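You operate a simulated robot arm through the tools that you are given. There is no shell and no other tool. Be economical: measure what you need, move in short steps, check, and stop when the job is done.

Carry out the task below with a simulated robot arm. There is one attempt and no reset: what you move stays moved.

## Task
Sticker the yellow and the ripe orange on the grey rack and tally them from zero.
Fine: they stay on the rack; put the foam block back; press 0 pcs once, then +1 twice; leave the other fruit alone. Set down upright: foam block.

It is judged by the outcome, as a careful person would: the job done as asked, and still so three seconds after it is handed in. It fails if anything else is knocked over, pushed out of place, dropped, spilled or broken.

## Robot
A 6-joint arm with a two-finger parallel gripper, fixed in place. Base frame: the origin is at the foot of the arm, x ahead of it, y to its left, z up; the work surface is at about z = 2. Readings come in mm, degrees, newtons and seconds.
With the tool pointing down near the work surface it reaches from about 160 to 420 mm from the base axis. Its first joint turns from -66.0 to 66.0 degrees. Payload 1.57 kg.
The tool frame sits at the grasp point between the pads (the TCP): z along the fingers, y along the line on which they close. The tips reach 30 mm beyond it. Largest opening 80 mm; finger width 17, thickness 12; the body of the gripper, 40 by 82 mm, starts 80 mm behind the TCP.
Orientation is told as [roll, pitch, yaw] about the base's x, y, z axes, in that order, counted from this pose: with the fingers straight down and closing along the base's y, the tool's x points along the base's -x, its y along +y and its z along -z.

## Interface
- The arm moves only by the tool step_arm. Its argument "commands" is a list of rows, each a list of 2 entries, a list of its own where there are three numbers: the shift along the tool's x, y, z in m, then the turn, a rotation vector about the tool's x, y, z in degrees. In form: [[[dx, dy, dz], [ax, ay, az]], ...]. A call has 1 to 20 rows; each row shifts and turns the commanded pose from where the row before left it, along the tool's axes as they then stand. "claw" is the finger opening in m, from 0 to 0.08, set as the call begins (left out, the last holds). Each row takes 0.2 s and may step no farther than 50 mm and 8.6 degrees from the row before; otherwise, or with a gripper value out of range, the whole call is refused. Where a pose cannot be reached the arm comes as near as it can. A force on the tool above 40 N (or 10 N above the force at the start of the call, whichever is more), or a blocked arm, ends the call early, and 0.2 s more pass. The fingers move at their own pace (about 153 mm/s each) and stop on an object; they squeeze with about 39 N. The grip force told is the motor's: it shows also when the fingers shut on nothing. Time passes only in rows, and 0.2 s behind the last, so rows that do not move let the fingers close. It gives the time, the measured TCP pose, the force on the tool (base axes), the opening and the grip force at its end, in the units of the frame above (readings bear some noise), with the torque about the TCP (base axes, N m) and any sound that the robot's microphone picked up, and new pictures: "pictures" is both (left out), scene, wrist or none.
- Cameras (640 x 400 px; columns grow to the right, rows downward): "scene" is fixed at [58, -341.7, 409.4]; the picture's right is [0.69, -0.73, 0.00], its down [-0.51, -0.48, -0.71] and it looks along [0.52, 0.49, -0.70] (base axes); focal length 214 px, centre (320, 200). "wrist" rides on the gripper at [72, -7, -122] in the tool frame; the picture's right is [0.09, 1.00, 0.00], its down [-0.84, 0.08, -0.54] and it looks along [-0.54, 0.05, 0.84] (tool axes); focal length 238 px, centre (320, 200). There is no depth. A picture from a camera that has moved, and an enlarged one, comes with that camera's place and axes in the base frame and with its lens.
- inspect(camera, box): a new picture of the part [left, top, right, bottom] of that camera's present view, enlarged. It takes no simulated time.
- sign_off(): hands the job in; it is judged then, once.

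Work in short steps. Places have to be worked out from the pictures, the camera data and where the tool is seen: move nearer, look again, correct. Check each grasp and each placing, and mend what went wrong. You have 120 turns and 200 pictures in all, those below and enlarged ones among them. Open the gripper and draw the arm clear of the work before you hand the job in, unless the task says otherwise; then end with one line.

The tools are called after "Request:" by a JSON object that holds its "op" and its "data". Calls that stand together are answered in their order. step_arm: Moves the arm, as the interface text tells. Its arguments: {"type":"object","properties":{"commands":{"type":"array"},"claw":{"type":"number"},"pictures":{"type":"string","enum":["both","scene","wrist","none"]}},"required":["commands"]} The other tools are called the same way: inspect (camera, box) takes an enlarged picture of a part of a camera's view; sign_off () hands the job in.

At the start:

```text
clock: 0.0
eef_pos: [224.7, -46.0, 255.3]
tool_rot: [0.0, -0.1, 0.0]
contact_force: [0.6, -0.1, 0.0]
ft_torque: [0.0, 0.01, -0.01]
gripper_width: 80.0
grasp_force: 0.0
```

scene: 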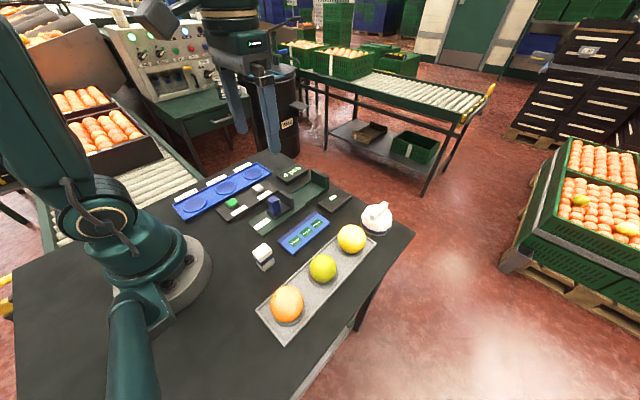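
wrist: 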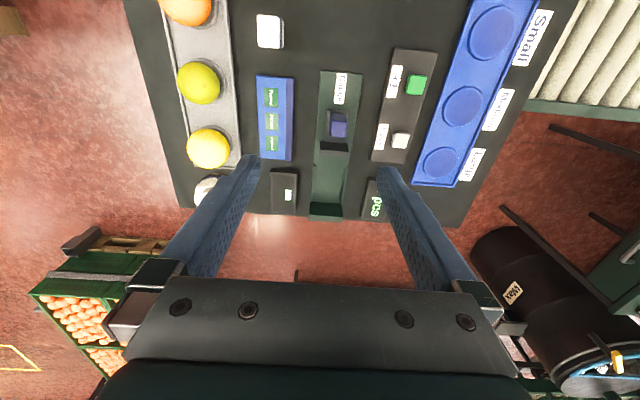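

I begin with enlarged views of the work area to identify the items.

Request:
{"op": "inspect", "data": {"camera": "scene", "box": [160, 150, 420, 350]}}

Request:
{"op": "inspect", "data": {"camera": "wrist", "box": [120, 0, 580, 230]}}

```text
2.00 times, centred on (290, 250) of scene
camera zoom: at [58.0, -341.7, 409.4], right [0.69, -0.73, 0.0], down [-0.51, -0.48, -0.71], along [0.52, 0.49, -0.7], focal length 429 px, centre (380, 100)
```

zoom: 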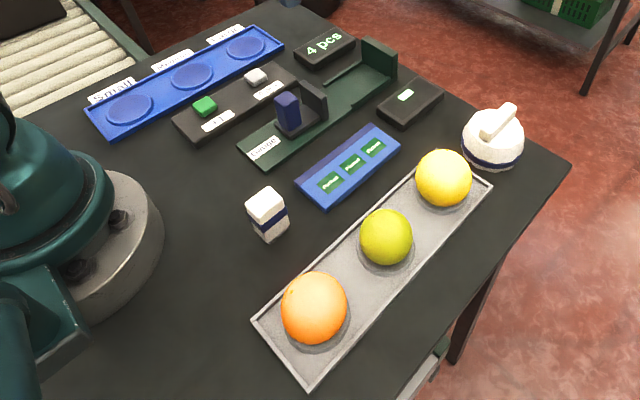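

```text
1.39 times, centred on (350, 115) of wrist
camera zoom: at [152.1, -54.6, 378.0], right [-0.09, 1.0, 0.0], down [0.84, 0.08, 0.54], along [0.54, 0.05, -0.84], focal length 332 px, centre (278, 318)
```

zoom: 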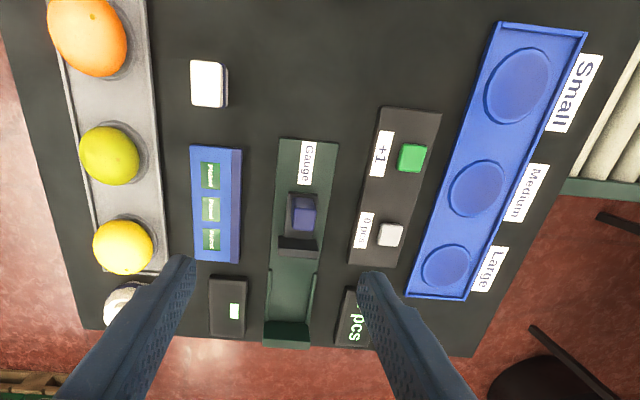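

Now a closer look at the stickers, foam block and the other white item.

Request:
{"op": "inspect", "data": {"camera": "scene", "box": [240, 190, 400, 290]}}

Request:
{"op": "inspect", "data": {"camera": "wrist", "box": [240, 70, 304, 210]}}

Request:
{"op": "inspect", "data": {"camera": "scene", "box": [220, 150, 350, 230]}}

```text
4.00 times, centred on (320, 240) of scene
camera zoom: at [58.0, -341.7, 409.4], right [0.69, -0.73, 0.0], down [-0.51, -0.48, -0.71], along [0.52, 0.49, -0.7], focal length 858 px, centre (320, 40)
```

zoom: 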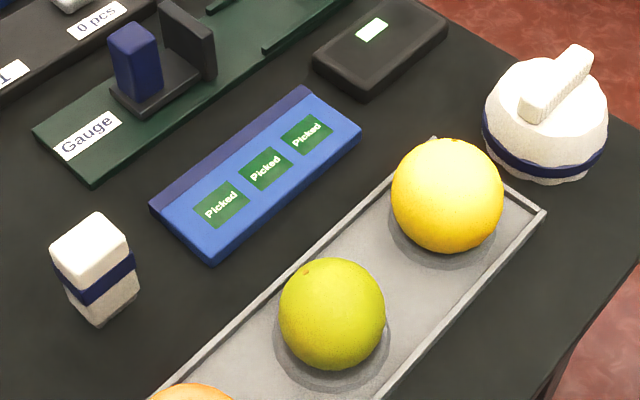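

```text
2.86 times, centred on (272, 140) of wrist
camera zoom: at [152.1, -54.6, 378.0], right [-0.09, 1.0, 0.0], down [0.84, 0.08, 0.54], along [0.54, 0.05, -0.84], focal length 681 px, centre (457, 371)
```

zoom: 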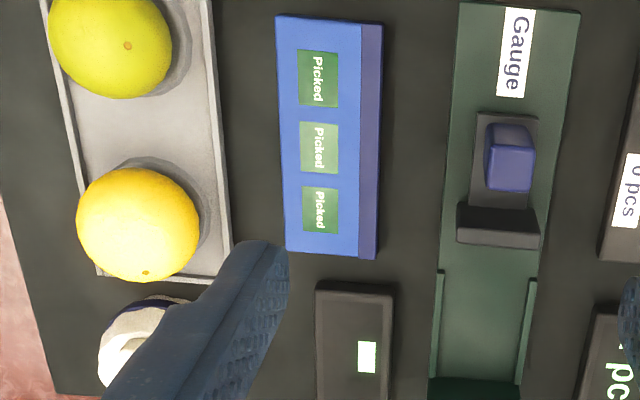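

```text
4.92 times, centred on (285, 190) of scene
camera zoom: at [58.0, -341.7, 409.4], right [0.69, -0.73, 0.0], down [-0.51, -0.48, -0.71], along [0.52, 0.49, -0.7], focal length 1056 px, centre (492, 249)
```

zoom: 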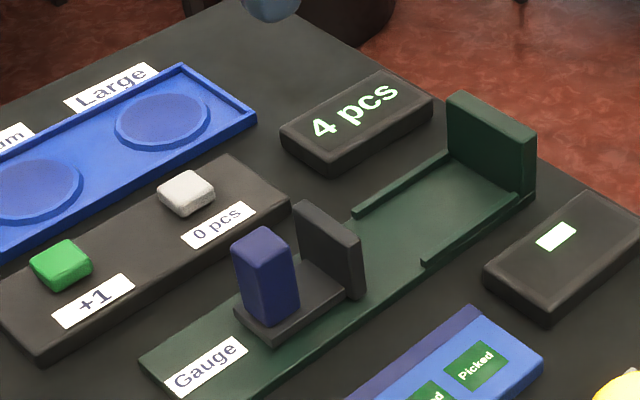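

The stickers read "Picked"; the white block with the navy band (around x 141, y -112) is presumably the foam block, while the middle fruit is the green one. I move above the block to measure it.

Request:
{"op": "step_arm", "data": {"commands": [[[0.027, -0.022, 0.02], [0, 0, 0]], [[0.027, -0.022, 0.02], [0, 0, 0]], [[0.027, -0.022, 0.03], [0, 0, 0]], [[0, 0, 0], [0, 0, 0]]], "pictures": "both"}}

```text
clock: 1.0
eef_pos: [141.6, -112.5, 186.1]
tool_rot: [-0.1, -0.1, 0.0]
contact_force: [-0.1, 0.6, -0.3]
ft_torque: [0.03, -0.01, -0.02]
gripper_width: 79.9
grasp_force: 0.1
camera wrist: at [69.3, -120.8, 308.6], right [-0.09, 1.0, 0.0], down [0.84, 0.08, 0.54], along [0.54, 0.05, -0.84], focal length 238 px, centre (320, 200)
```

scene: 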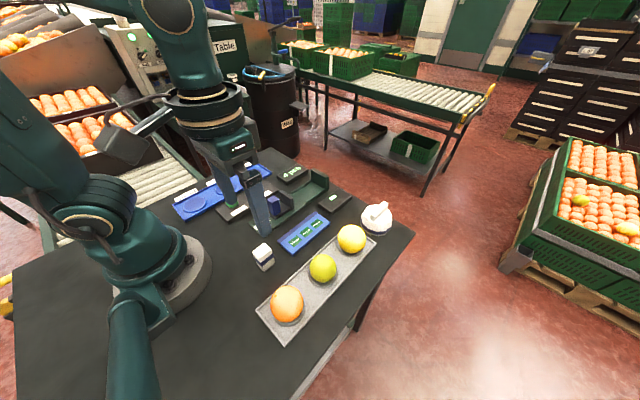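
wrist: 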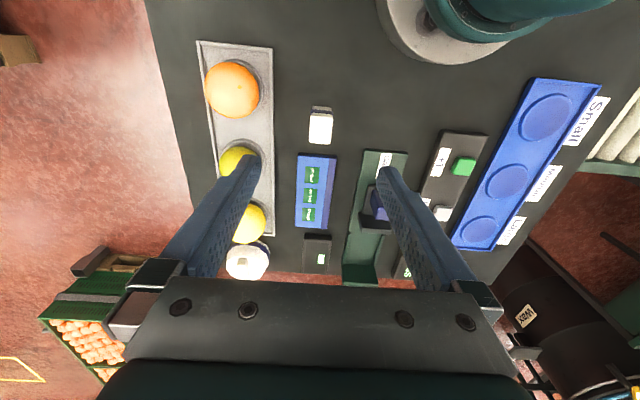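

The block lies almost straight below; I enlarge it to measure its sides and height.

Request:
{"op": "inspect", "data": {"camera": "wrist", "box": [280, 90, 360, 150]}}

Request:
{"op": "inspect", "data": {"camera": "scene", "box": [240, 230, 290, 280]}}

Request:
{"op": "inspect", "data": {"camera": "wrist", "box": [190, 30, 350, 290]}}

```text
6.67 times, centred on (320, 120) of wrist
camera zoom: at [69.3, -120.8, 308.6], right [-0.09, 1.0, 0.0], down [0.84, 0.08, 0.54], along [0.54, 0.05, -0.84], focal length 1589 px, centre (320, 733)
```

zoom: 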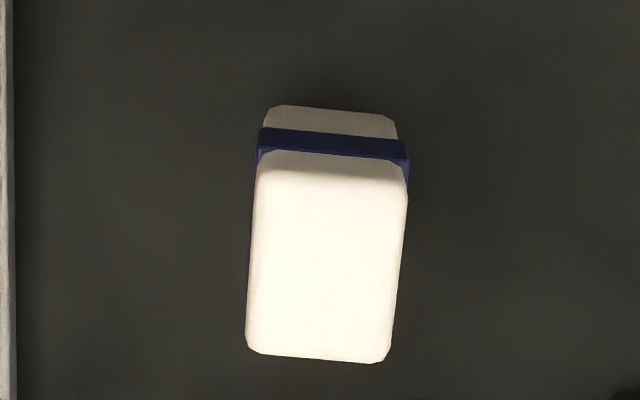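

```text
8.00 times, centred on (265, 255) of scene
camera zoom: at [58.0, -341.7, 409.4], right [0.69, -0.73, 0.0], down [-0.51, -0.48, -0.71], along [0.52, 0.49, -0.7], focal length 1716 px, centre (760, -240)
```

zoom: 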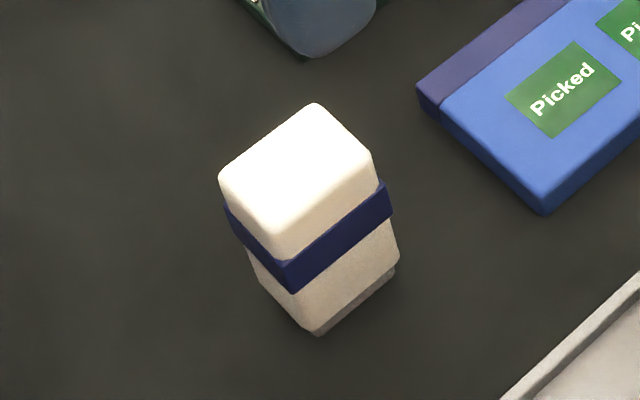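

```text
1.54 times, centred on (270, 160) of wrist
camera zoom: at [69.3, -120.8, 308.6], right [-0.09, 1.0, 0.0], down [0.84, 0.08, 0.54], along [0.54, 0.05, -0.84], focal length 367 px, centre (397, 262)
```

zoom: 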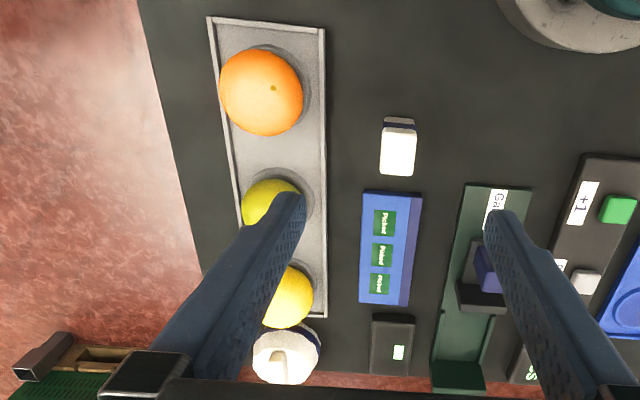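

Block is about 31 x 25 mm and 45 mm tall, axis-aligned, centred near (146, -113.5), with its band at roughly z 25-37. I open to 48 mm and descend to TCP z 51 around it.

Request:
{"op": "step_arm", "data": {"commands": [[[-0.0045, -0.001, 0.035], [0, 0, 0]], [[0, 0, 0.035], [0, 0, 0]], [[0, 0, 0.035], [0, 0, 0]], [[0, 0, 0.03], [0, 0, 0]], [[0, 0, 0], [0, 0, 0]]], "claw": 0.048}}

```text
clock: 2.2
eef_pos: [149.7, -115.1, 50.9]
tool_rot: [0.0, -0.1, 0.0]
contact_force: [0.2, -0.5, -0.2]
ft_torque: [0.0, 0.01, -0.01]
gripper_width: 48.1
grasp_force: 0.1
camera wrist: at [76.7, -122.8, 174.0], right [-0.09, 1.0, 0.0], down [0.84, 0.08, 0.54], along [0.54, 0.05, -0.84], focal length 238 px, centre (320, 200)
```

scene: 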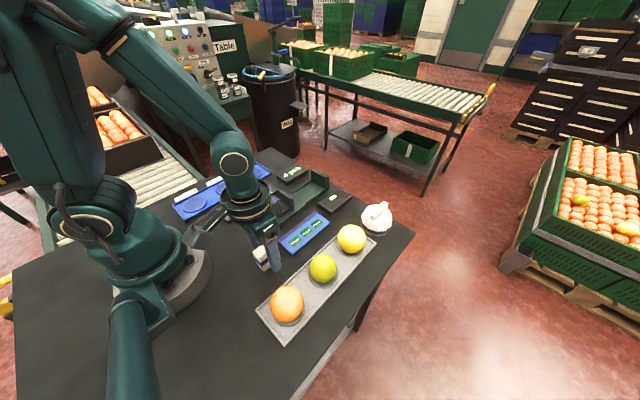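
wrist: 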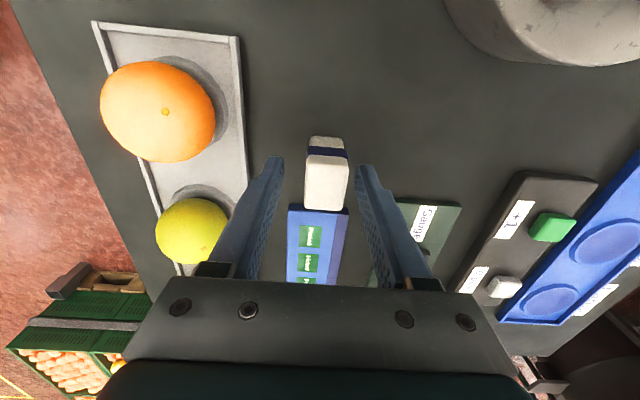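

I check the block's position between the fingers from this nearer view.

Request:
{"op": "inspect", "data": {"camera": "wrist", "box": [250, 120, 410, 220]}}

Request:
{"op": "inspect", "data": {"camera": "scene", "box": [225, 215, 325, 285]}}

```text
4.00 times, centred on (330, 170) of wrist
camera zoom: at [76.7, -122.8, 174.0], right [-0.09, 1.0, 0.0], down [0.84, 0.08, 0.54], along [0.54, 0.05, -0.84], focal length 953 px, centre (280, 320)
```

zoom: 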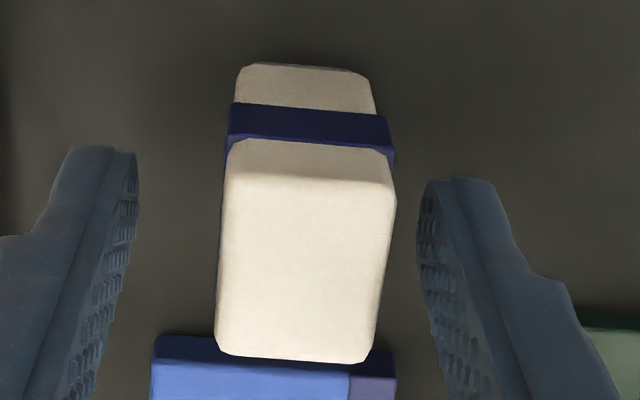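

```text
5.71 times, centred on (275, 250) of scene
camera zoom: at [58.0, -341.7, 409.4], right [0.69, -0.73, 0.0], down [-0.51, -0.48, -0.71], along [0.52, 0.49, -0.7], focal length 1226 px, centre (577, -86)
```

zoom: 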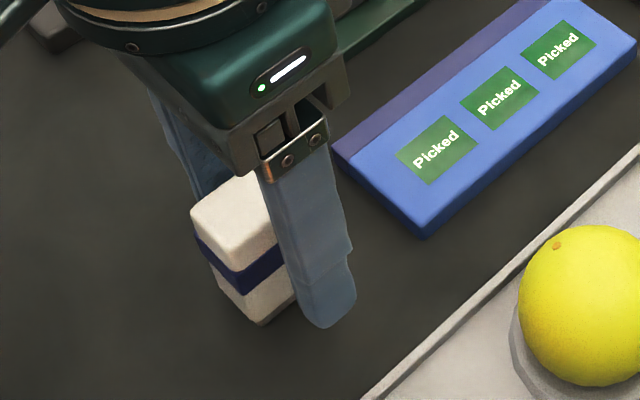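

Block centre is about (148.5, -113); I shift 2 mm in y and close.

Request:
{"op": "step_arm", "data": {"commands": [[[0.001, 0.002, 0.0], [0, 0, 0]], [[0, 0, 0], [0, 0, 0]]], "pictures": "none"}}

Request:
{"op": "step_arm", "data": {"commands": [[[0, 0, 0], [0, 0, 0]], [[0, 0, 0], [0, 0, 0]]], "claw": 0.0}}

```text
clock: 2.8
eef_pos: [147.0, -111.8, 51.1]
tool_rot: [-0.1, -0.1, -0.1]
contact_force: [-0.1, 1.2, 0.0]
ft_torque: [0.0, 0.02, 0.02]
gripper_width: 48.1
grasp_force: 0.1
```

```text
clock: 3.4
eef_pos: [147.9, -111.9, 52.2]
tool_rot: [0.0, -0.2, 0.0]
contact_force: [0.3, 0.5, 0.7]
ft_torque: [0.01, 0.01, 0.0]
gripper_width: 23.3
grasp_force: 35.4
camera wrist: at [75.5, -120.3, 173.9], right [-0.09, 1.0, 0.0], down [0.84, 0.08, 0.54], along [0.54, 0.05, -0.84], focal length 238 px, centre (320, 200)
```

scene: 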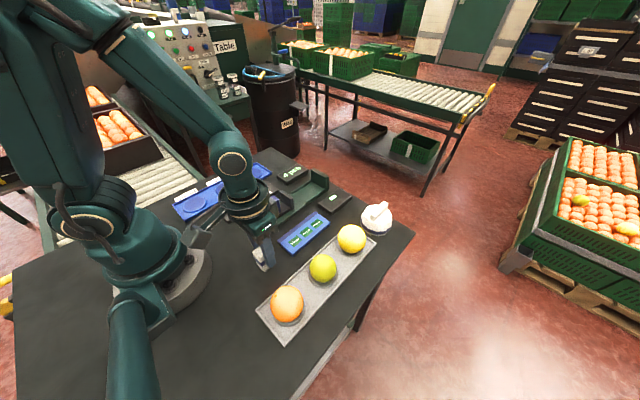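
wrist: 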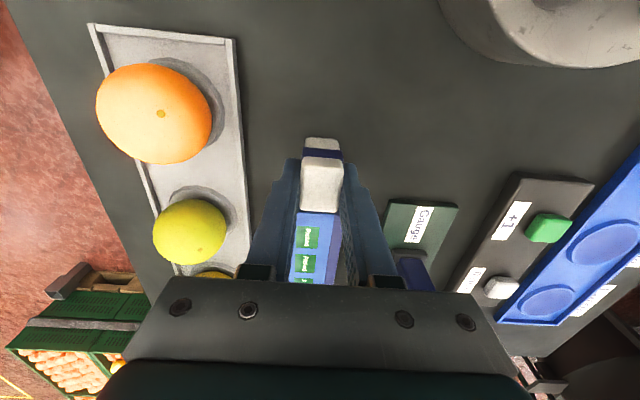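

Block is gripped (23 mm, firm). I lift it and hover over the nearest sticker, estimated at (218, -118).

Request:
{"op": "step_arm", "data": {"commands": [[[0, 0, -0.04], [0, 0, 0]], [[-0.035, -0.003, 0], [0, 0, 0]], [[-0.034, -0.002, 0], [0, 0, 0]], [[0, 0, 0], [0, 0, 0]]]}}

Request:
{"op": "inspect", "data": {"camera": "wrist", "box": [240, 120, 400, 280]}}

Request:
{"op": "inspect", "data": {"camera": "scene", "box": [250, 180, 350, 280]}}

```text
clock: 4.4
eef_pos: [219.3, -117.1, 94.4]
tool_rot: [-0.1, -0.1, 0.1]
contact_force: [-0.4, -0.5, -0.1]
ft_torque: [0.01, -0.02, 0.02]
gripper_width: 23.2
grasp_force: 34.9
camera wrist: at [146.4, -125.0, 215.2], right [-0.09, 1.0, 0.0], down [0.84, 0.08, 0.54], along [0.54, 0.05, -0.84], focal length 238 px, centre (320, 200)
```

scene: 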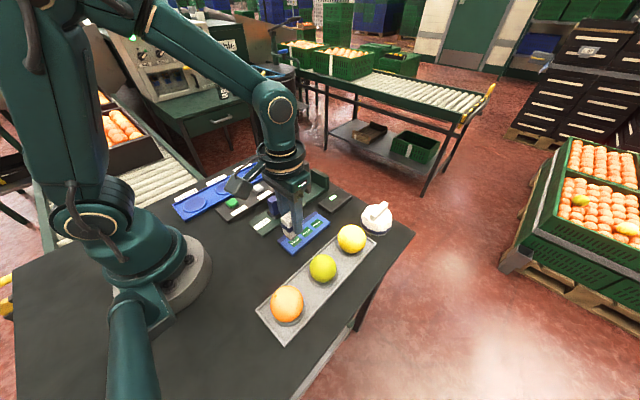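
wrist: 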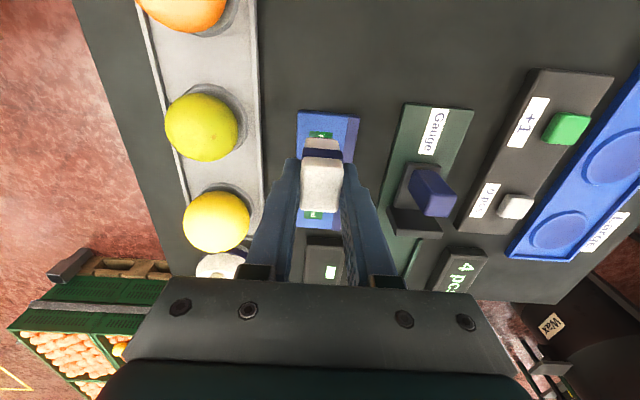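

```text
2.50 times, centred on (320, 200) of wrist
camera zoom: at [146.4, -125.0, 215.2], right [-0.09, 1.0, 0.0], down [0.84, 0.08, 0.54], along [0.54, 0.05, -0.84], focal length 596 px, centre (320, 200)
```

zoom: 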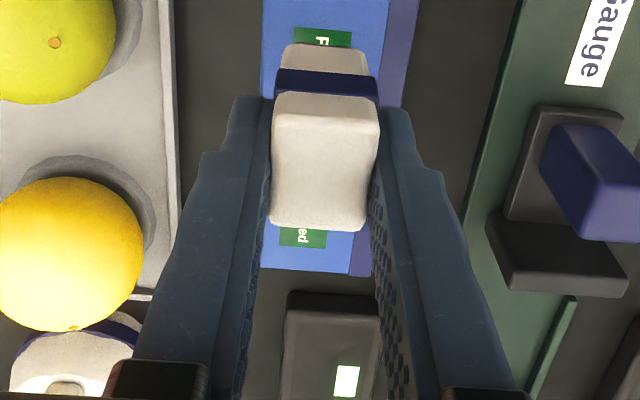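

```text
4.00 times, centred on (300, 230) of scene
camera zoom: at [58.0, -341.7, 409.4], right [0.69, -0.73, 0.0], down [-0.51, -0.48, -0.71], along [0.52, 0.49, -0.7], focal length 858 px, centre (400, 80)
```

zoom: 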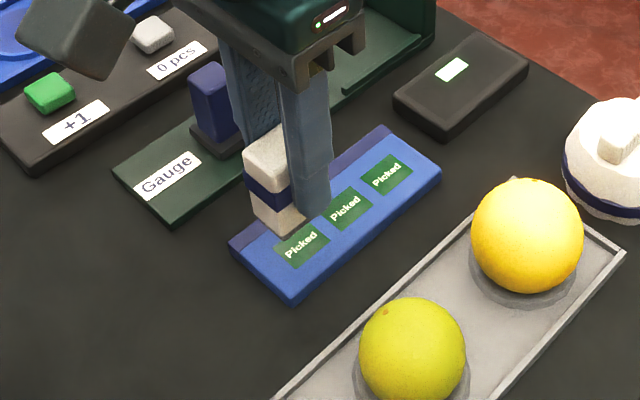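

The block is aligned to within 1–2 mm of the first sticker. I descend to just above the slab, then creep.

Request:
{"op": "step_arm", "data": {"commands": [[[-0.001, 0.0006, 0.013], [0, 0, 0]], [[0, 0, 0.013], [0, 0, 0]], [[0, 0, 0.0], [0, 0, 0]]], "pictures": "scene"}}

Request:
{"op": "inspect", "data": {"camera": "scene", "box": [250, 200, 330, 260]}}

Request:
{"op": "inspect", "data": {"camera": "wrist", "box": [240, 120, 400, 280]}}

```text
clock: 5.2
eef_pos: [218.1, -116.6, 65.8]
tool_rot: [0.1, -0.1, 0.0]
contact_force: [0.3, -0.1, -0.5]
ft_torque: [0.0, -0.02, 0.02]
gripper_width: 23.2
grasp_force: 35.5
```

scene: 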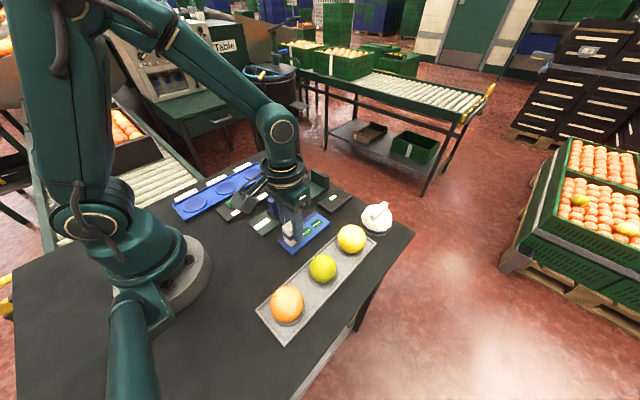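

```text
6.67 times, centred on (290, 230) of scene
camera zoom: at [58.0, -341.7, 409.4], right [0.69, -0.73, 0.0], down [-0.51, -0.48, -0.71], along [0.52, 0.49, -0.7], focal length 1430 px, centre (520, 0)
```

zoom: 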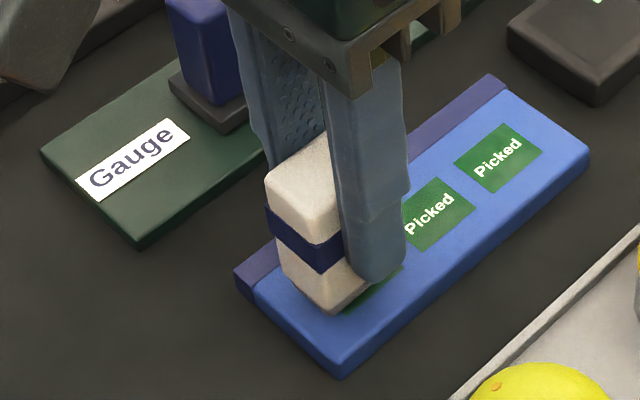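

```text
2.50 times, centred on (320, 200) of wrist
camera zoom: at [145.5, -124.1, 188.6], right [-0.09, 1.0, 0.0], down [0.84, 0.08, 0.54], along [0.54, 0.05, -0.84], focal length 596 px, centre (320, 200)
```

zoom: 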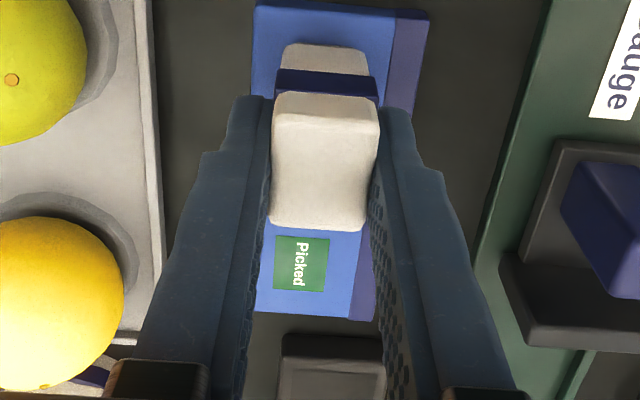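

A few mm above the sticker; creep down in 1 mm rows watching force.

Request:
{"op": "step_arm", "data": {"commands": [[[-0.001, 0, 0.001], [0, 0, 0]], [[0, 0, 0.001], [0, 0, 0]], [[0, 0, 0.001], [0, 0, 0]], [[0, 0, 0.0], [0, 0, 0]]], "pictures": "none"}}

```text
clock: 6.2
eef_pos: [218.8, -116.0, 62.8]
tool_rot: [-0.1, -0.1, 0.0]
contact_force: [-4.7, 4.5, 31.8]
ft_torque: [0.2, 0.41, 0.0]
gripper_width: 23.4
grasp_force: 35.8
```

Contact at 32 N is a firm press. I lift and look at whether the sticker came along.

Request:
{"op": "step_arm", "data": {"commands": [[[0, 0, -0.002], [0, 0, 0]], [[0, 0, -0.02], [0, 0, 0]], [[0, 0, -0.04], [0, 0, 0]], [[0, 0, 0.0], [0, 0, 0]]], "pictures": "none"}}

Request:
{"op": "inspect", "data": {"camera": "scene", "box": [250, 190, 350, 260]}}

Request:
{"op": "inspect", "data": {"camera": "wrist", "box": [100, 0, 420, 280]}}

```text
clock: 7.2
eef_pos: [218.4, -115.6, 125.3]
tool_rot: [0.0, -0.2, 0.0]
contact_force: [-0.2, 0.8, -0.4]
ft_torque: [-0.01, -0.01, -0.02]
gripper_width: 23.1
grasp_force: 35.3
```

```text
5.71 times, centred on (300, 225) of scene
camera zoom: at [58.0, -341.7, 409.4], right [0.69, -0.73, 0.0], down [-0.51, -0.48, -0.71], along [0.52, 0.49, -0.7], focal length 1226 px, centre (434, 57)
```

zoom: 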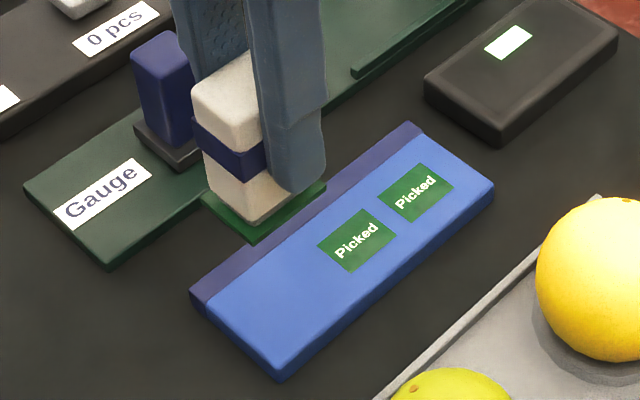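

```text
1.43 times, centred on (260, 140) of wrist
camera zoom: at [146.2, -122.7, 247.1], right [-0.09, 1.0, 0.0], down [0.84, 0.08, 0.54], along [0.54, 0.05, -0.84], focal length 340 px, centre (406, 286)
```

zoom: 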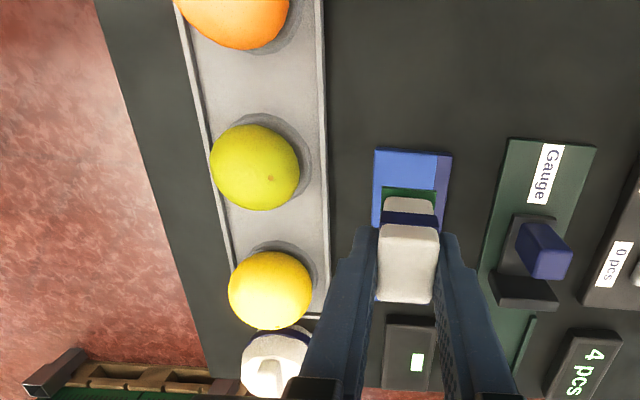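

The sticker clings to the block's underside. I raise a bit and carry it over the yellow fruit, estimated centre (296, -209), top about z 60.

Request:
{"op": "step_arm", "data": {"commands": [[[0, 0, -0.015], [0, 0, 0]], [[-0.026, -0.031, 0], [0, 0, 0]], [[-0.026, -0.031, 0], [0, 0, 0]], [[-0.026, -0.031, 0], [0, 0, 0]], [[0, 0, 0.0], [0, 0, 0]]]}}

Request:
{"op": "inspect", "data": {"camera": "scene", "box": [310, 180, 410, 260]}}

Request:
{"op": "inspect", "data": {"camera": "wrist", "box": [220, 100, 420, 260]}}

```text
clock: 8.4
eef_pos: [298.4, -209.5, 140.5]
tool_rot: [-0.1, 0.1, 0.0]
contact_force: [-0.2, 0.5, 0.7]
ft_torque: [0.01, 0.02, -0.02]
gripper_width: 23.4
grasp_force: 35.8
camera wrist: at [225.1, -217.7, 262.1], right [-0.09, 1.0, 0.0], down [0.84, 0.08, 0.54], along [0.54, 0.05, -0.84], focal length 238 px, centre (320, 200)
```

scene: 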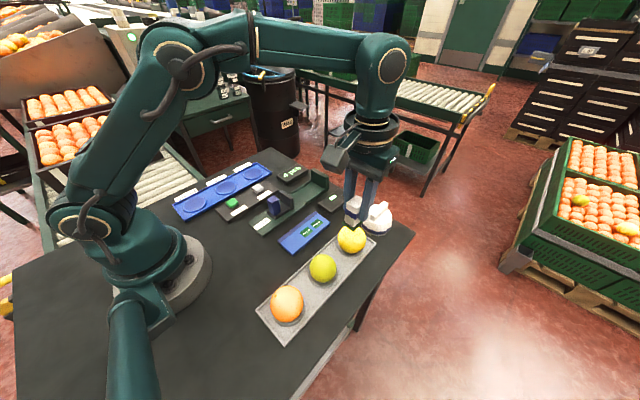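
wrist: 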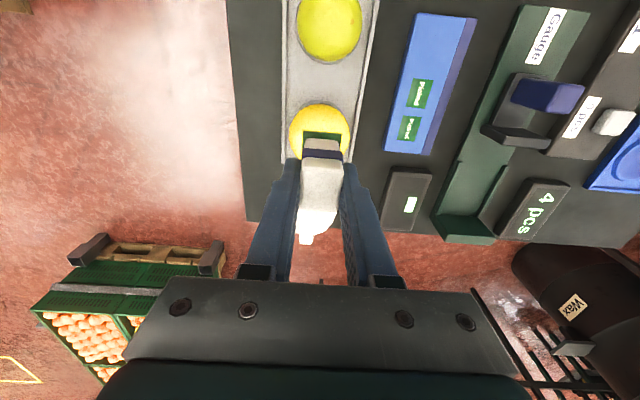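

```text
5.00 times, centred on (360, 220) of scene
camera zoom: at [58.0, -341.7, 409.4], right [0.69, -0.73, 0.0], down [-0.51, -0.48, -0.71], along [0.52, 0.49, -0.7], focal length 1072 px, centre (120, 100)
```

zoom: 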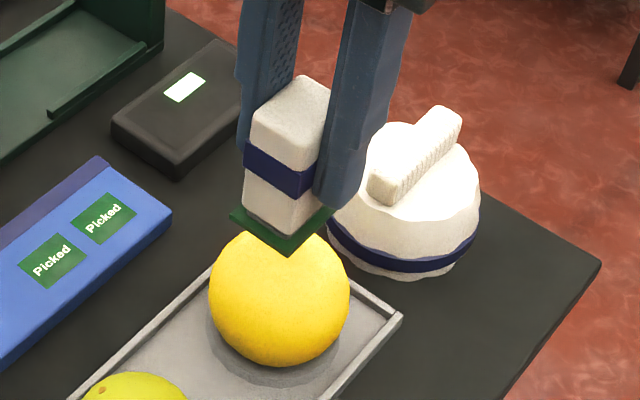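

```text
2.50 times, centred on (320, 180) of wrist
camera zoom: at [225.1, -217.7, 262.1], right [-0.09, 1.0, 0.0], down [0.84, 0.08, 0.54], along [0.54, 0.05, -0.84], focal length 596 px, centre (320, 250)
```

zoom: 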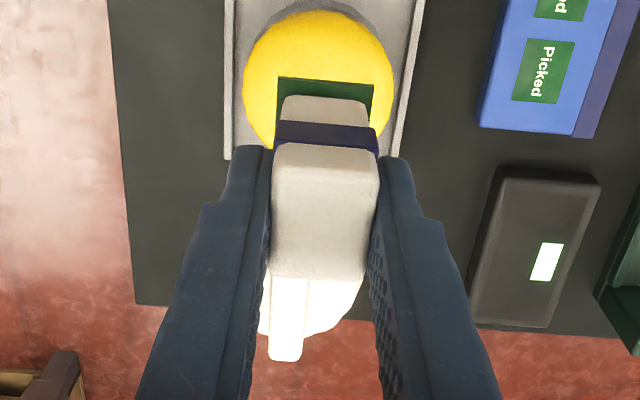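

Sticker, block and yellow fruit line up within ~3 mm. I descend to just above the fruit and check.

Request:
{"op": "step_arm", "data": {"commands": [[[-0.001, 0, 0.012], [0, 0, 0]], [[0, 0, 0.01], [0, 0, 0]], [[0, 0, 0.0], [0, 0, 0]]], "pictures": "none"}}

Request:
{"op": "inspect", "data": {"camera": "scene", "box": [310, 180, 410, 260]}}

Request:
{"op": "inspect", "data": {"camera": "wrist", "box": [220, 60, 420, 220]}}

```text
clock: 9.2
eef_pos: [298.3, -209.1, 118.7]
tool_rot: [0.0, -0.1, 0.1]
contact_force: [-0.4, 0.1, -0.9]
ft_torque: [-0.01, -0.02, 0.01]
gripper_width: 23.2
grasp_force: 35.7
```

```text
5.00 times, centred on (360, 220) of scene
camera zoom: at [58.0, -341.7, 409.4], right [0.69, -0.73, 0.0], down [-0.51, -0.48, -0.71], along [0.52, 0.49, -0.7], focal length 1072 px, centre (120, 100)
```

zoom: 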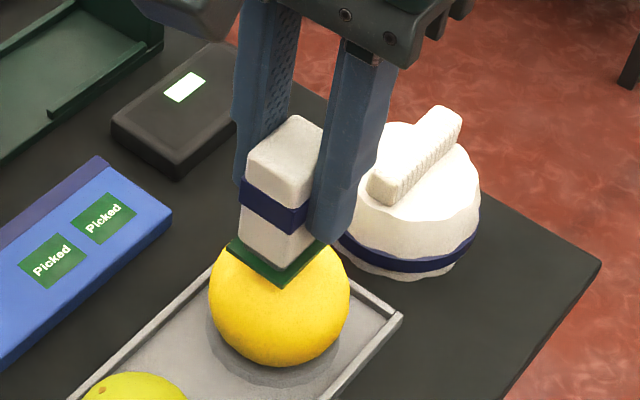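

```text
2.50 times, centred on (320, 140) of wrist
camera zoom: at [226.1, -216.9, 240.2], right [-0.09, 1.0, 0.0], down [0.84, 0.08, 0.54], along [0.54, 0.05, -0.84], focal length 596 px, centre (320, 350)
```

zoom: 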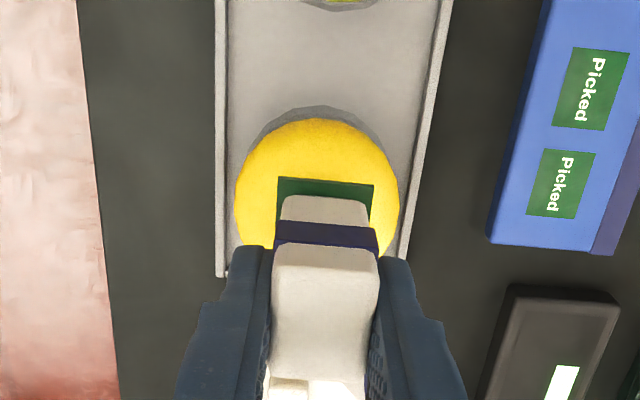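

Still well centred, about 7 mm above the fruit. Lower 5 mm and creep by 1 mm.

Request:
{"op": "step_arm", "data": {"commands": [[[0, 0, 0.004], [0, 0, 0]], [[0, 0, 0.001], [0, 0, 0]], [[0, 0, 0.0], [0, 0, 0]]], "pictures": "none"}}

Request:
{"op": "step_arm", "data": {"commands": [[[0, 0, 0.001], [0, 0, 0]], [[0, 0, 0.0], [0, 0, 0]]], "pictures": "none"}}

Request:
{"op": "step_arm", "data": {"commands": [[[0, 0, 0.001], [0, 0, 0]], [[0, 0, 0.0], [0, 0, 0]]], "pictures": "none"}}

```text
clock: 10.0
eef_pos: [298.6, -209.5, 112.4]
tool_rot: [0.0, -0.2, 0.0]
contact_force: [-0.1, 1.2, -1.0]
ft_torque: [-0.02, 0.02, 0.02]
gripper_width: 23.4
grasp_force: 35.6
```

```text
clock: 10.6
eef_pos: [297.2, -209.3, 113.1]
tool_rot: [0.0, -0.1, 0.0]
contact_force: [0.7, -0.1, 0.2]
ft_torque: [-0.01, 0.01, 0.02]
gripper_width: 23.2
grasp_force: 35.8
```

```text
clock: 11.2
eef_pos: [297.8, -208.2, 110.3]
tool_rot: [-0.1, 0.0, 0.0]
contact_force: [0.2, 0.4, -0.3]
ft_torque: [0.01, 0.0, 0.01]
gripper_width: 23.3
grasp_force: 35.8
```

No contact yet; continue creeping.

Request:
{"op": "step_arm", "data": {"commands": [[[0, 0, 0.001], [0, 0, 0]], [[0, 0, 0.0], [0, 0, 0]]], "pictures": "none"}}

Request:
{"op": "step_arm", "data": {"commands": [[[0, 0, 0.001], [0, 0, 0]], [[0, 0, 0.0], [0, 0, 0]]], "pictures": "none"}}

Request:
{"op": "inspect", "data": {"camera": "scene", "box": [310, 180, 410, 260]}}

```text
clock: 11.8
eef_pos: [299.1, -209.1, 110.0]
tool_rot: [-0.1, -0.1, 0.0]
contact_force: [-1.7, 2.3, 10.1]
ft_torque: [0.08, 0.04, 0.03]
gripper_width: 23.2
grasp_force: 35.1
```

```text
clock: 12.4
eef_pos: [297.9, -209.0, 108.9]
tool_rot: [-0.2, -0.2, 0.0]
contact_force: [-3.7, 4.4, 34.0]
ft_torque: [0.25, 0.13, 0.03]
gripper_width: 23.1
grasp_force: 35.4
```

```text
5.00 times, centred on (360, 220) of scene
camera zoom: at [57.9, -341.7, 409.5], right [0.69, -0.73, 0.0], down [-0.51, -0.48, -0.71], along [0.52, 0.49, -0.7], focal length 1072 px, centre (120, 100)
```

zoom: 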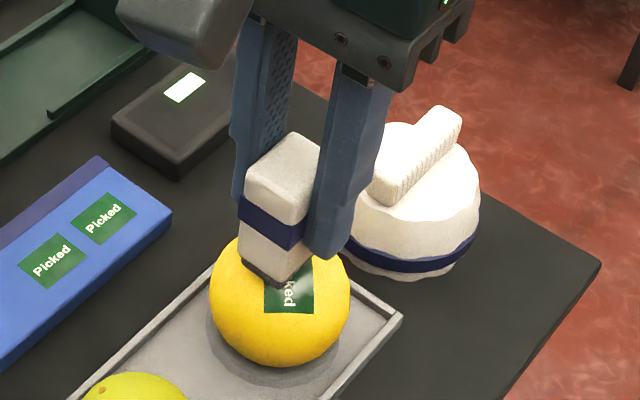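

The sticker has transferred to the yellow fruit. I lift straight off and check.

Request:
{"op": "step_arm", "data": {"commands": [[[0, 0, -0.002], [0, 0, 0]], [[0, 0, -0.01], [0, 0, 0]], [[0, 0, -0.03], [0, 0, 0]], [[0, 0, 0.0], [0, 0, 0]]], "pictures": "none"}}

Request:
{"op": "inspect", "data": {"camera": "scene", "box": [300, 180, 400, 260]}}

```text
clock: 13.4
eef_pos: [297.2, -211.7, 150.6]
tool_rot: [0.0, 0.0, 0.1]
contact_force: [0.4, -0.2, -0.2]
ft_torque: [0.0, -0.01, 0.02]
gripper_width: 23.3
grasp_force: 35.3
```

```text
5.00 times, centred on (350, 220) of scene
camera zoom: at [58.0, -341.7, 409.4], right [0.69, -0.73, 0.0], down [-0.51, -0.48, -0.71], along [0.52, 0.49, -0.7], focal length 1072 px, centre (170, 100)
```

zoom: 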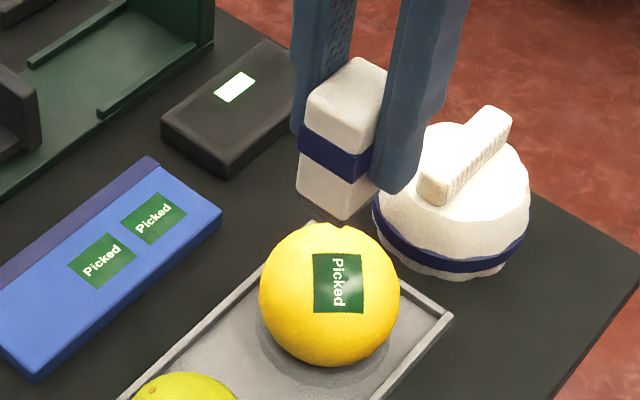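

Sticker applied neatly. Next the far sticker on the sheet, estimated at (288, -117); I hover above it.

Request:
{"op": "step_arm", "data": {"commands": [[[0.003, 0.032, 0], [0, 0, 0]], [[0.003, 0.032, 0], [0, 0, 0]], [[0.003, 0.03, 0.02], [0, 0, 0]], [[0, 0, 0.034], [0, 0, 0]], [[0, 0, 0.0], [0, 0, 0]]], "pictures": "none"}}

Request:
{"op": "inspect", "data": {"camera": "scene", "box": [260, 180, 360, 260]}}

Request:
{"op": "inspect", "data": {"camera": "wrist", "box": [220, 60, 420, 260]}}

```text
clock: 14.6
eef_pos: [287.8, -115.0, 95.2]
tool_rot: [0.0, -0.1, 0.0]
contact_force: [0.2, -0.3, -0.7]
ft_torque: [0.04, 0.0, 0.0]
gripper_width: 23.5
grasp_force: 35.7
```

```text
5.00 times, centred on (310, 220) of scene
camera zoom: at [58.0, -341.7, 409.4], right [0.69, -0.73, 0.0], down [-0.51, -0.48, -0.71], along [0.52, 0.49, -0.7], focal length 1072 px, centre (370, 100)
```

zoom: 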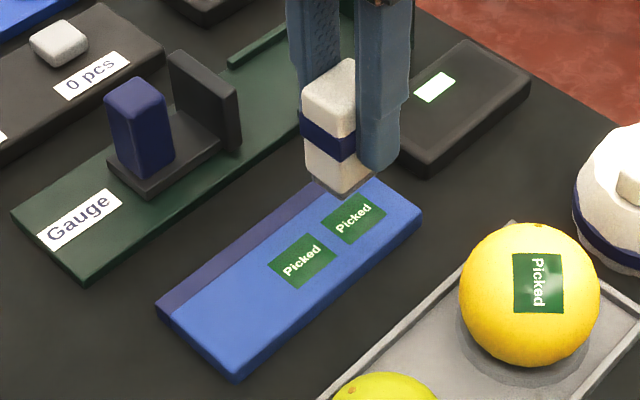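

```text
2.00 times, centred on (320, 160) of wrist
camera zoom: at [215.6, -123.8, 217.4], right [-0.09, 1.0, 0.0], down [0.84, 0.08, 0.54], along [0.54, 0.05, -0.84], focal length 477 px, centre (320, 280)
```

zoom: 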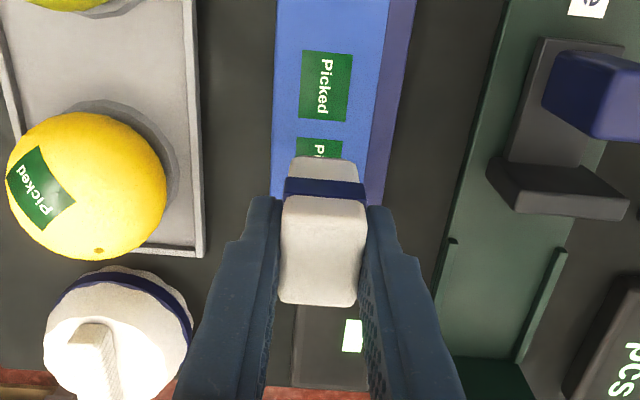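

Block is centred in x but about 2 mm too far left in y; correct and descend to just above.

Request:
{"op": "step_arm", "data": {"commands": [[[0, -0.0022, 0.014], [0, 0, 0]], [[0, 0, 0.014], [0, 0, 0]], [[0, 0, 0.0], [0, 0, 0]]], "pictures": "none"}}

Request:
{"op": "step_arm", "data": {"commands": [[[0, 0, 0.001], [0, 0, 0]], [[0, 0, 0.001], [0, 0, 0]], [[0, 0, 0.0], [0, 0, 0]]], "pictures": "none"}}

Request:
{"op": "inspect", "data": {"camera": "scene", "box": [260, 180, 360, 260]}}

```text
clock: 15.4
eef_pos: [287.6, -117.6, 69.1]
tool_rot: [0.0, -0.1, 0.0]
contact_force: [-0.4, -0.8, -0.5]
ft_torque: [-0.01, -0.01, -0.03]
gripper_width: 23.0
grasp_force: 35.0
```

```text
clock: 16.2
eef_pos: [289.7, -117.2, 65.4]
tool_rot: [-0.1, -0.1, 0.1]
contact_force: [-0.1, 0.4, -0.3]
ft_torque: [-0.02, -0.01, 0.03]
gripper_width: 23.4
grasp_force: 35.7
```

```text
5.00 times, centred on (310, 220) of scene
camera zoom: at [58.0, -341.7, 409.4], right [0.69, -0.73, 0.0], down [-0.51, -0.48, -0.71], along [0.52, 0.49, -0.7], focal length 1072 px, centre (370, 100)
```

zoom: 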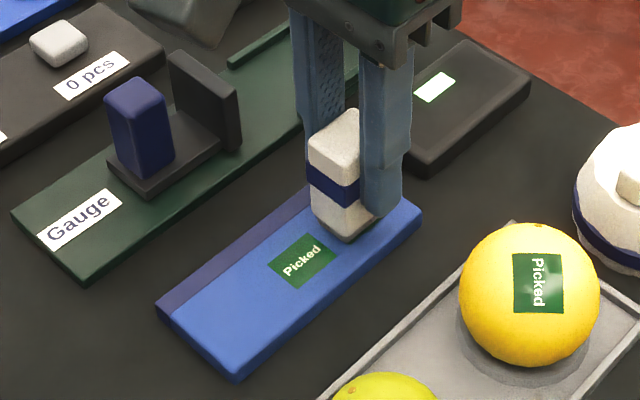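

Well placed over the sticker, a couple of mm above. I creep down.

Request:
{"op": "step_arm", "data": {"commands": [[[0, 0, 0.0015], [0, 0, 0]], [[0, 0, 0], [0, 0, 0]]], "pictures": "none"}}

Request:
{"op": "step_arm", "data": {"commands": [[[0, 0, 0.001], [0, 0, 0]], [[0, 0, 0.0], [0, 0, 0]]], "pictures": "none"}}

```text
clock: 16.8
eef_pos: [289.1, -117.0, 64.3]
tool_rot: [0.0, -0.2, 0.0]
contact_force: [-1.1, 0.1, -0.8]
ft_torque: [0.03, -0.02, -0.02]
gripper_width: 23.3
grasp_force: 35.8
```

```text
clock: 17.4
eef_pos: [288.3, -118.1, 65.1]
tool_rot: [0.0, -0.1, 0.0]
contact_force: [0.0, -0.1, 0.3]
ft_torque: [-0.03, -0.03, 0.0]
gripper_width: 23.2
grasp_force: 35.8
```

Request:
{"op": "step_arm", "data": {"commands": [[[0, 0, 0.001], [0, 0, 0]], [[0, 0, 0], [0, 0, 0]]], "pictures": "none"}}

Request:
{"op": "step_arm", "data": {"commands": [[[0, 0, 0.0005], [0, 0, 0]], [[0, 0, 0.0], [0, 0, 0]]], "pictures": "none"}}

```text
clock: 18.0
eef_pos: [289.3, -117.3, 64.2]
tool_rot: [0.0, 0.0, 0.0]
contact_force: [-2.6, 0.7, 15.1]
ft_torque: [0.08, 0.2, 0.03]
gripper_width: 23.2
grasp_force: 35.9
```

```text
clock: 18.6
eef_pos: [290.3, -118.5, 63.5]
tool_rot: [-0.1, -0.3, 0.1]
contact_force: [-4.8, -0.1, 24.3]
ft_torque: [0.02, 0.29, -0.02]
gripper_width: 23.1
grasp_force: 35.8
```

24 N, a good press. I lift to z ~155 and look.

Request:
{"op": "step_arm", "data": {"commands": [[[0, 0, -0.003], [0, 0, 0]], [[0, 0, -0.02], [0, 0, 0]], [[0, 0, -0.035], [0, 0, 0]], [[0, 0, -0.035], [0, 0, 0]], [[0, 0, 0.0], [0, 0, 0]]], "pictures": "none"}}

Request:
{"op": "inspect", "data": {"camera": "scene", "box": [260, 160, 360, 260]}}

Request:
{"op": "inspect", "data": {"camera": "wrist", "box": [100, 0, 420, 260]}}

```text
clock: 19.8
eef_pos: [287.5, -117.1, 156.7]
tool_rot: [-0.1, -0.1, 0.1]
contact_force: [0.4, -0.3, -0.3]
ft_torque: [0.0, 0.02, 0.0]
gripper_width: 23.0
grasp_force: 35.6
```

```text
4.00 times, centred on (310, 210) of scene
camera zoom: at [58.0, -341.7, 409.4], right [0.69, -0.73, 0.0], down [-0.51, -0.48, -0.71], along [0.52, 0.49, -0.7], focal length 858 px, centre (360, 160)
```

zoom: 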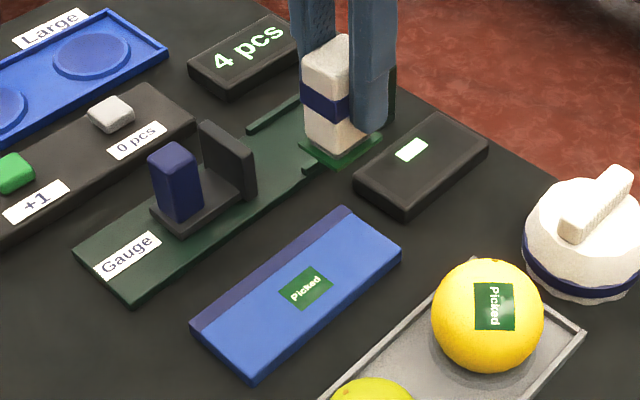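

```text
1.54 times, centred on (260, 130) of wrist
camera zoom: at [216.2, -124.4, 278.1], right [-0.09, 1.0, 0.0], down [0.84, 0.08, 0.54], along [0.54, 0.05, -0.84], focal length 367 px, centre (412, 308)
```

zoom: 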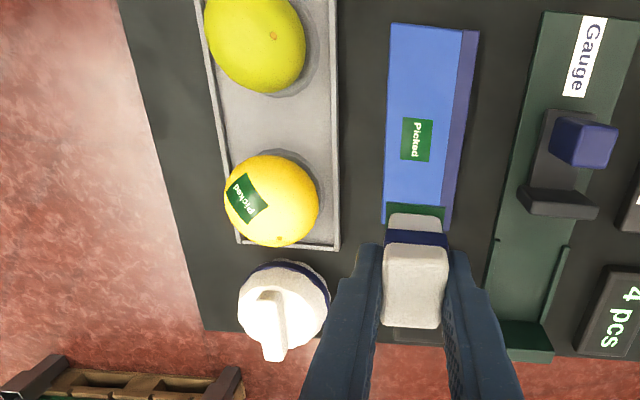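

Second sticker is on the block. I carry it to the orange, estimated centre (119, -210).

Request:
{"op": "step_arm", "data": {"commands": [[[0.034, -0.018, 0], [0, 0, 0]], [[0.034, -0.018, 0], [0, 0, 0]], [[0.034, -0.018, 0], [0, 0, 0]], [[0.034, -0.019, 0], [0, 0, 0]], [[0.032, -0.019, 0], [0, 0, 0]], [[0, 0, 0.0], [0, 0, 0]]]}}

Request:
{"op": "inspect", "data": {"camera": "scene", "box": [230, 220, 350, 350]}}

Request:
{"op": "inspect", "data": {"camera": "wrist", "box": [220, 60, 420, 220]}}

```text
clock: 21.2
eef_pos: [119.9, -208.4, 155.7]
tool_rot: [0.0, -0.2, 0.0]
contact_force: [0.6, -0.8, -0.5]
ft_torque: [-0.03, 0.0, -0.02]
gripper_width: 23.4
grasp_force: 35.5
camera wrist: at [47.4, -217.0, 277.7], right [-0.09, 1.0, 0.0], down [0.84, 0.08, 0.54], along [0.54, 0.05, -0.84], focal length 238 px, centre (320, 200)
```

scene: 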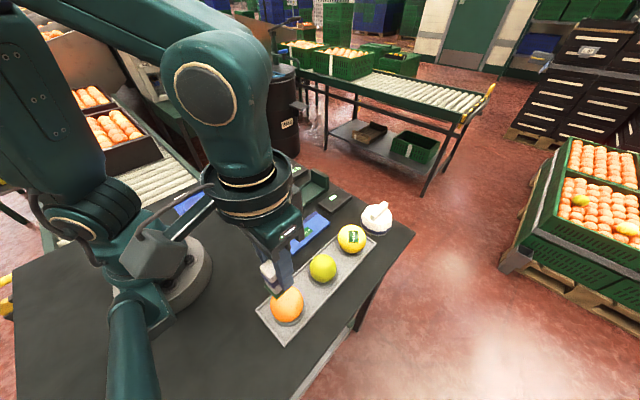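
wrist: 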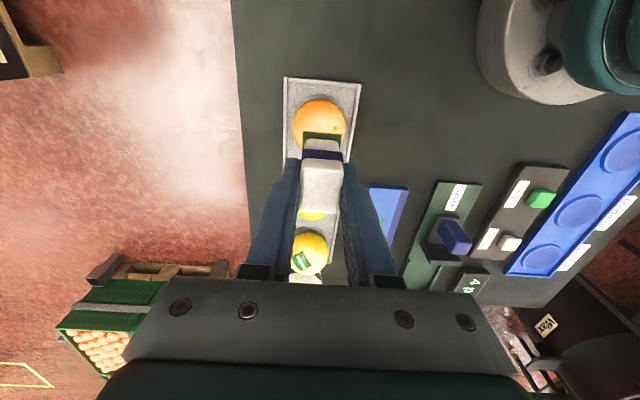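

```text
3.08 times, centred on (290, 285) of scene
camera zoom: at [58.0, -341.7, 409.4], right [0.69, -0.73, 0.0], down [-0.51, -0.48, -0.71], along [0.52, 0.49, -0.7], focal length 660 px, centre (412, -62)
```

zoom: 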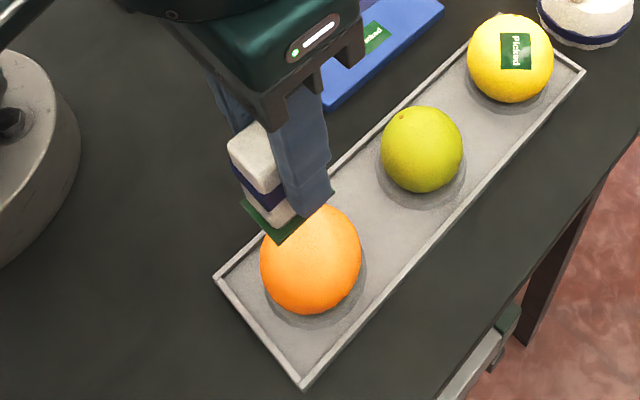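

```text
2.50 times, centred on (320, 140) of wrist
camera zoom: at [47.4, -217.0, 277.7], right [-0.09, 1.0, 0.0], down [0.84, 0.08, 0.54], along [0.54, 0.05, -0.84], focal length 596 px, centre (320, 350)
```

zoom: 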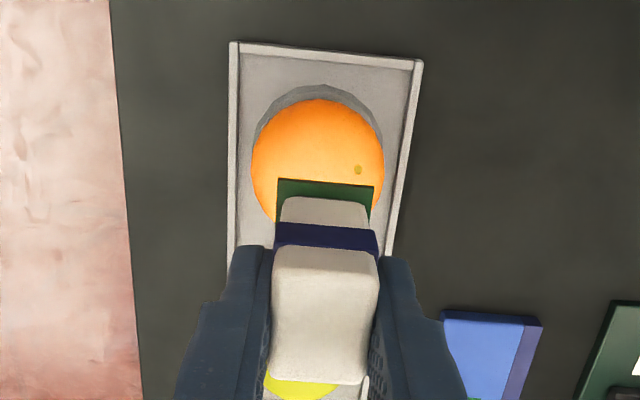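

Orange centre works out near (115.5, -211.5). I shift 3 mm in x, 1 mm in y, and descend to above its top.

Request:
{"op": "step_arm", "data": {"commands": [[[0.003, -0.001, 0.011], [0, 0, 0]], [[0, 0, 0.011], [0, 0, 0]], [[0, 0, 0.0], [0, 0, 0]]], "pictures": "none"}}

Request:
{"op": "inspect", "data": {"camera": "scene", "box": [240, 240, 340, 340]}}

Request:
{"op": "inspect", "data": {"camera": "wrist", "box": [220, 60, 420, 220]}}

```text
clock: 22.0
eef_pos: [118.1, -209.4, 133.0]
tool_rot: [0.0, -0.2, 0.0]
contact_force: [-0.8, -0.4, -0.8]
ft_torque: [0.0, 0.02, 0.02]
gripper_width: 23.1
grasp_force: 35.5
```

```text
4.00 times, centred on (290, 290) of scene
camera zoom: at [58.0, -341.7, 409.4], right [0.69, -0.73, 0.0], down [-0.51, -0.48, -0.71], along [0.52, 0.49, -0.7], focal length 858 px, centre (440, -160)
```

zoom: 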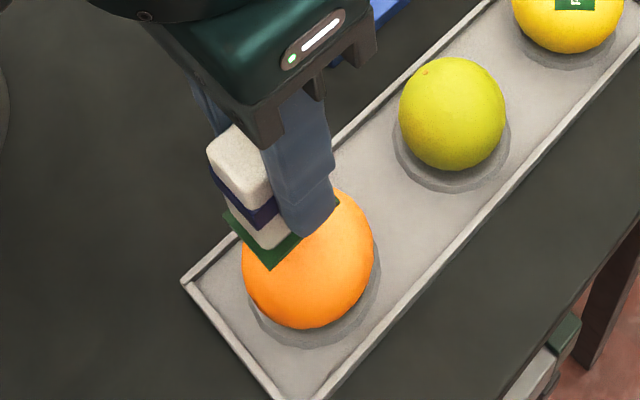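

```text
2.50 times, centred on (320, 140) of wrist
camera zoom: at [44.6, -217.5, 255.1], right [-0.09, 1.0, 0.0], down [0.84, 0.08, 0.54], along [0.54, 0.05, -0.84], focal length 596 px, centre (320, 350)
```

zoom: 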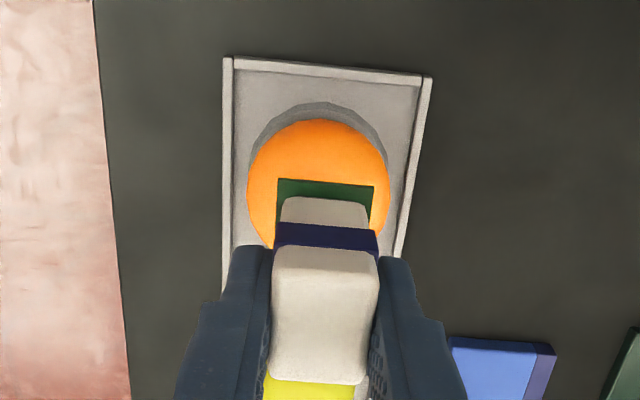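

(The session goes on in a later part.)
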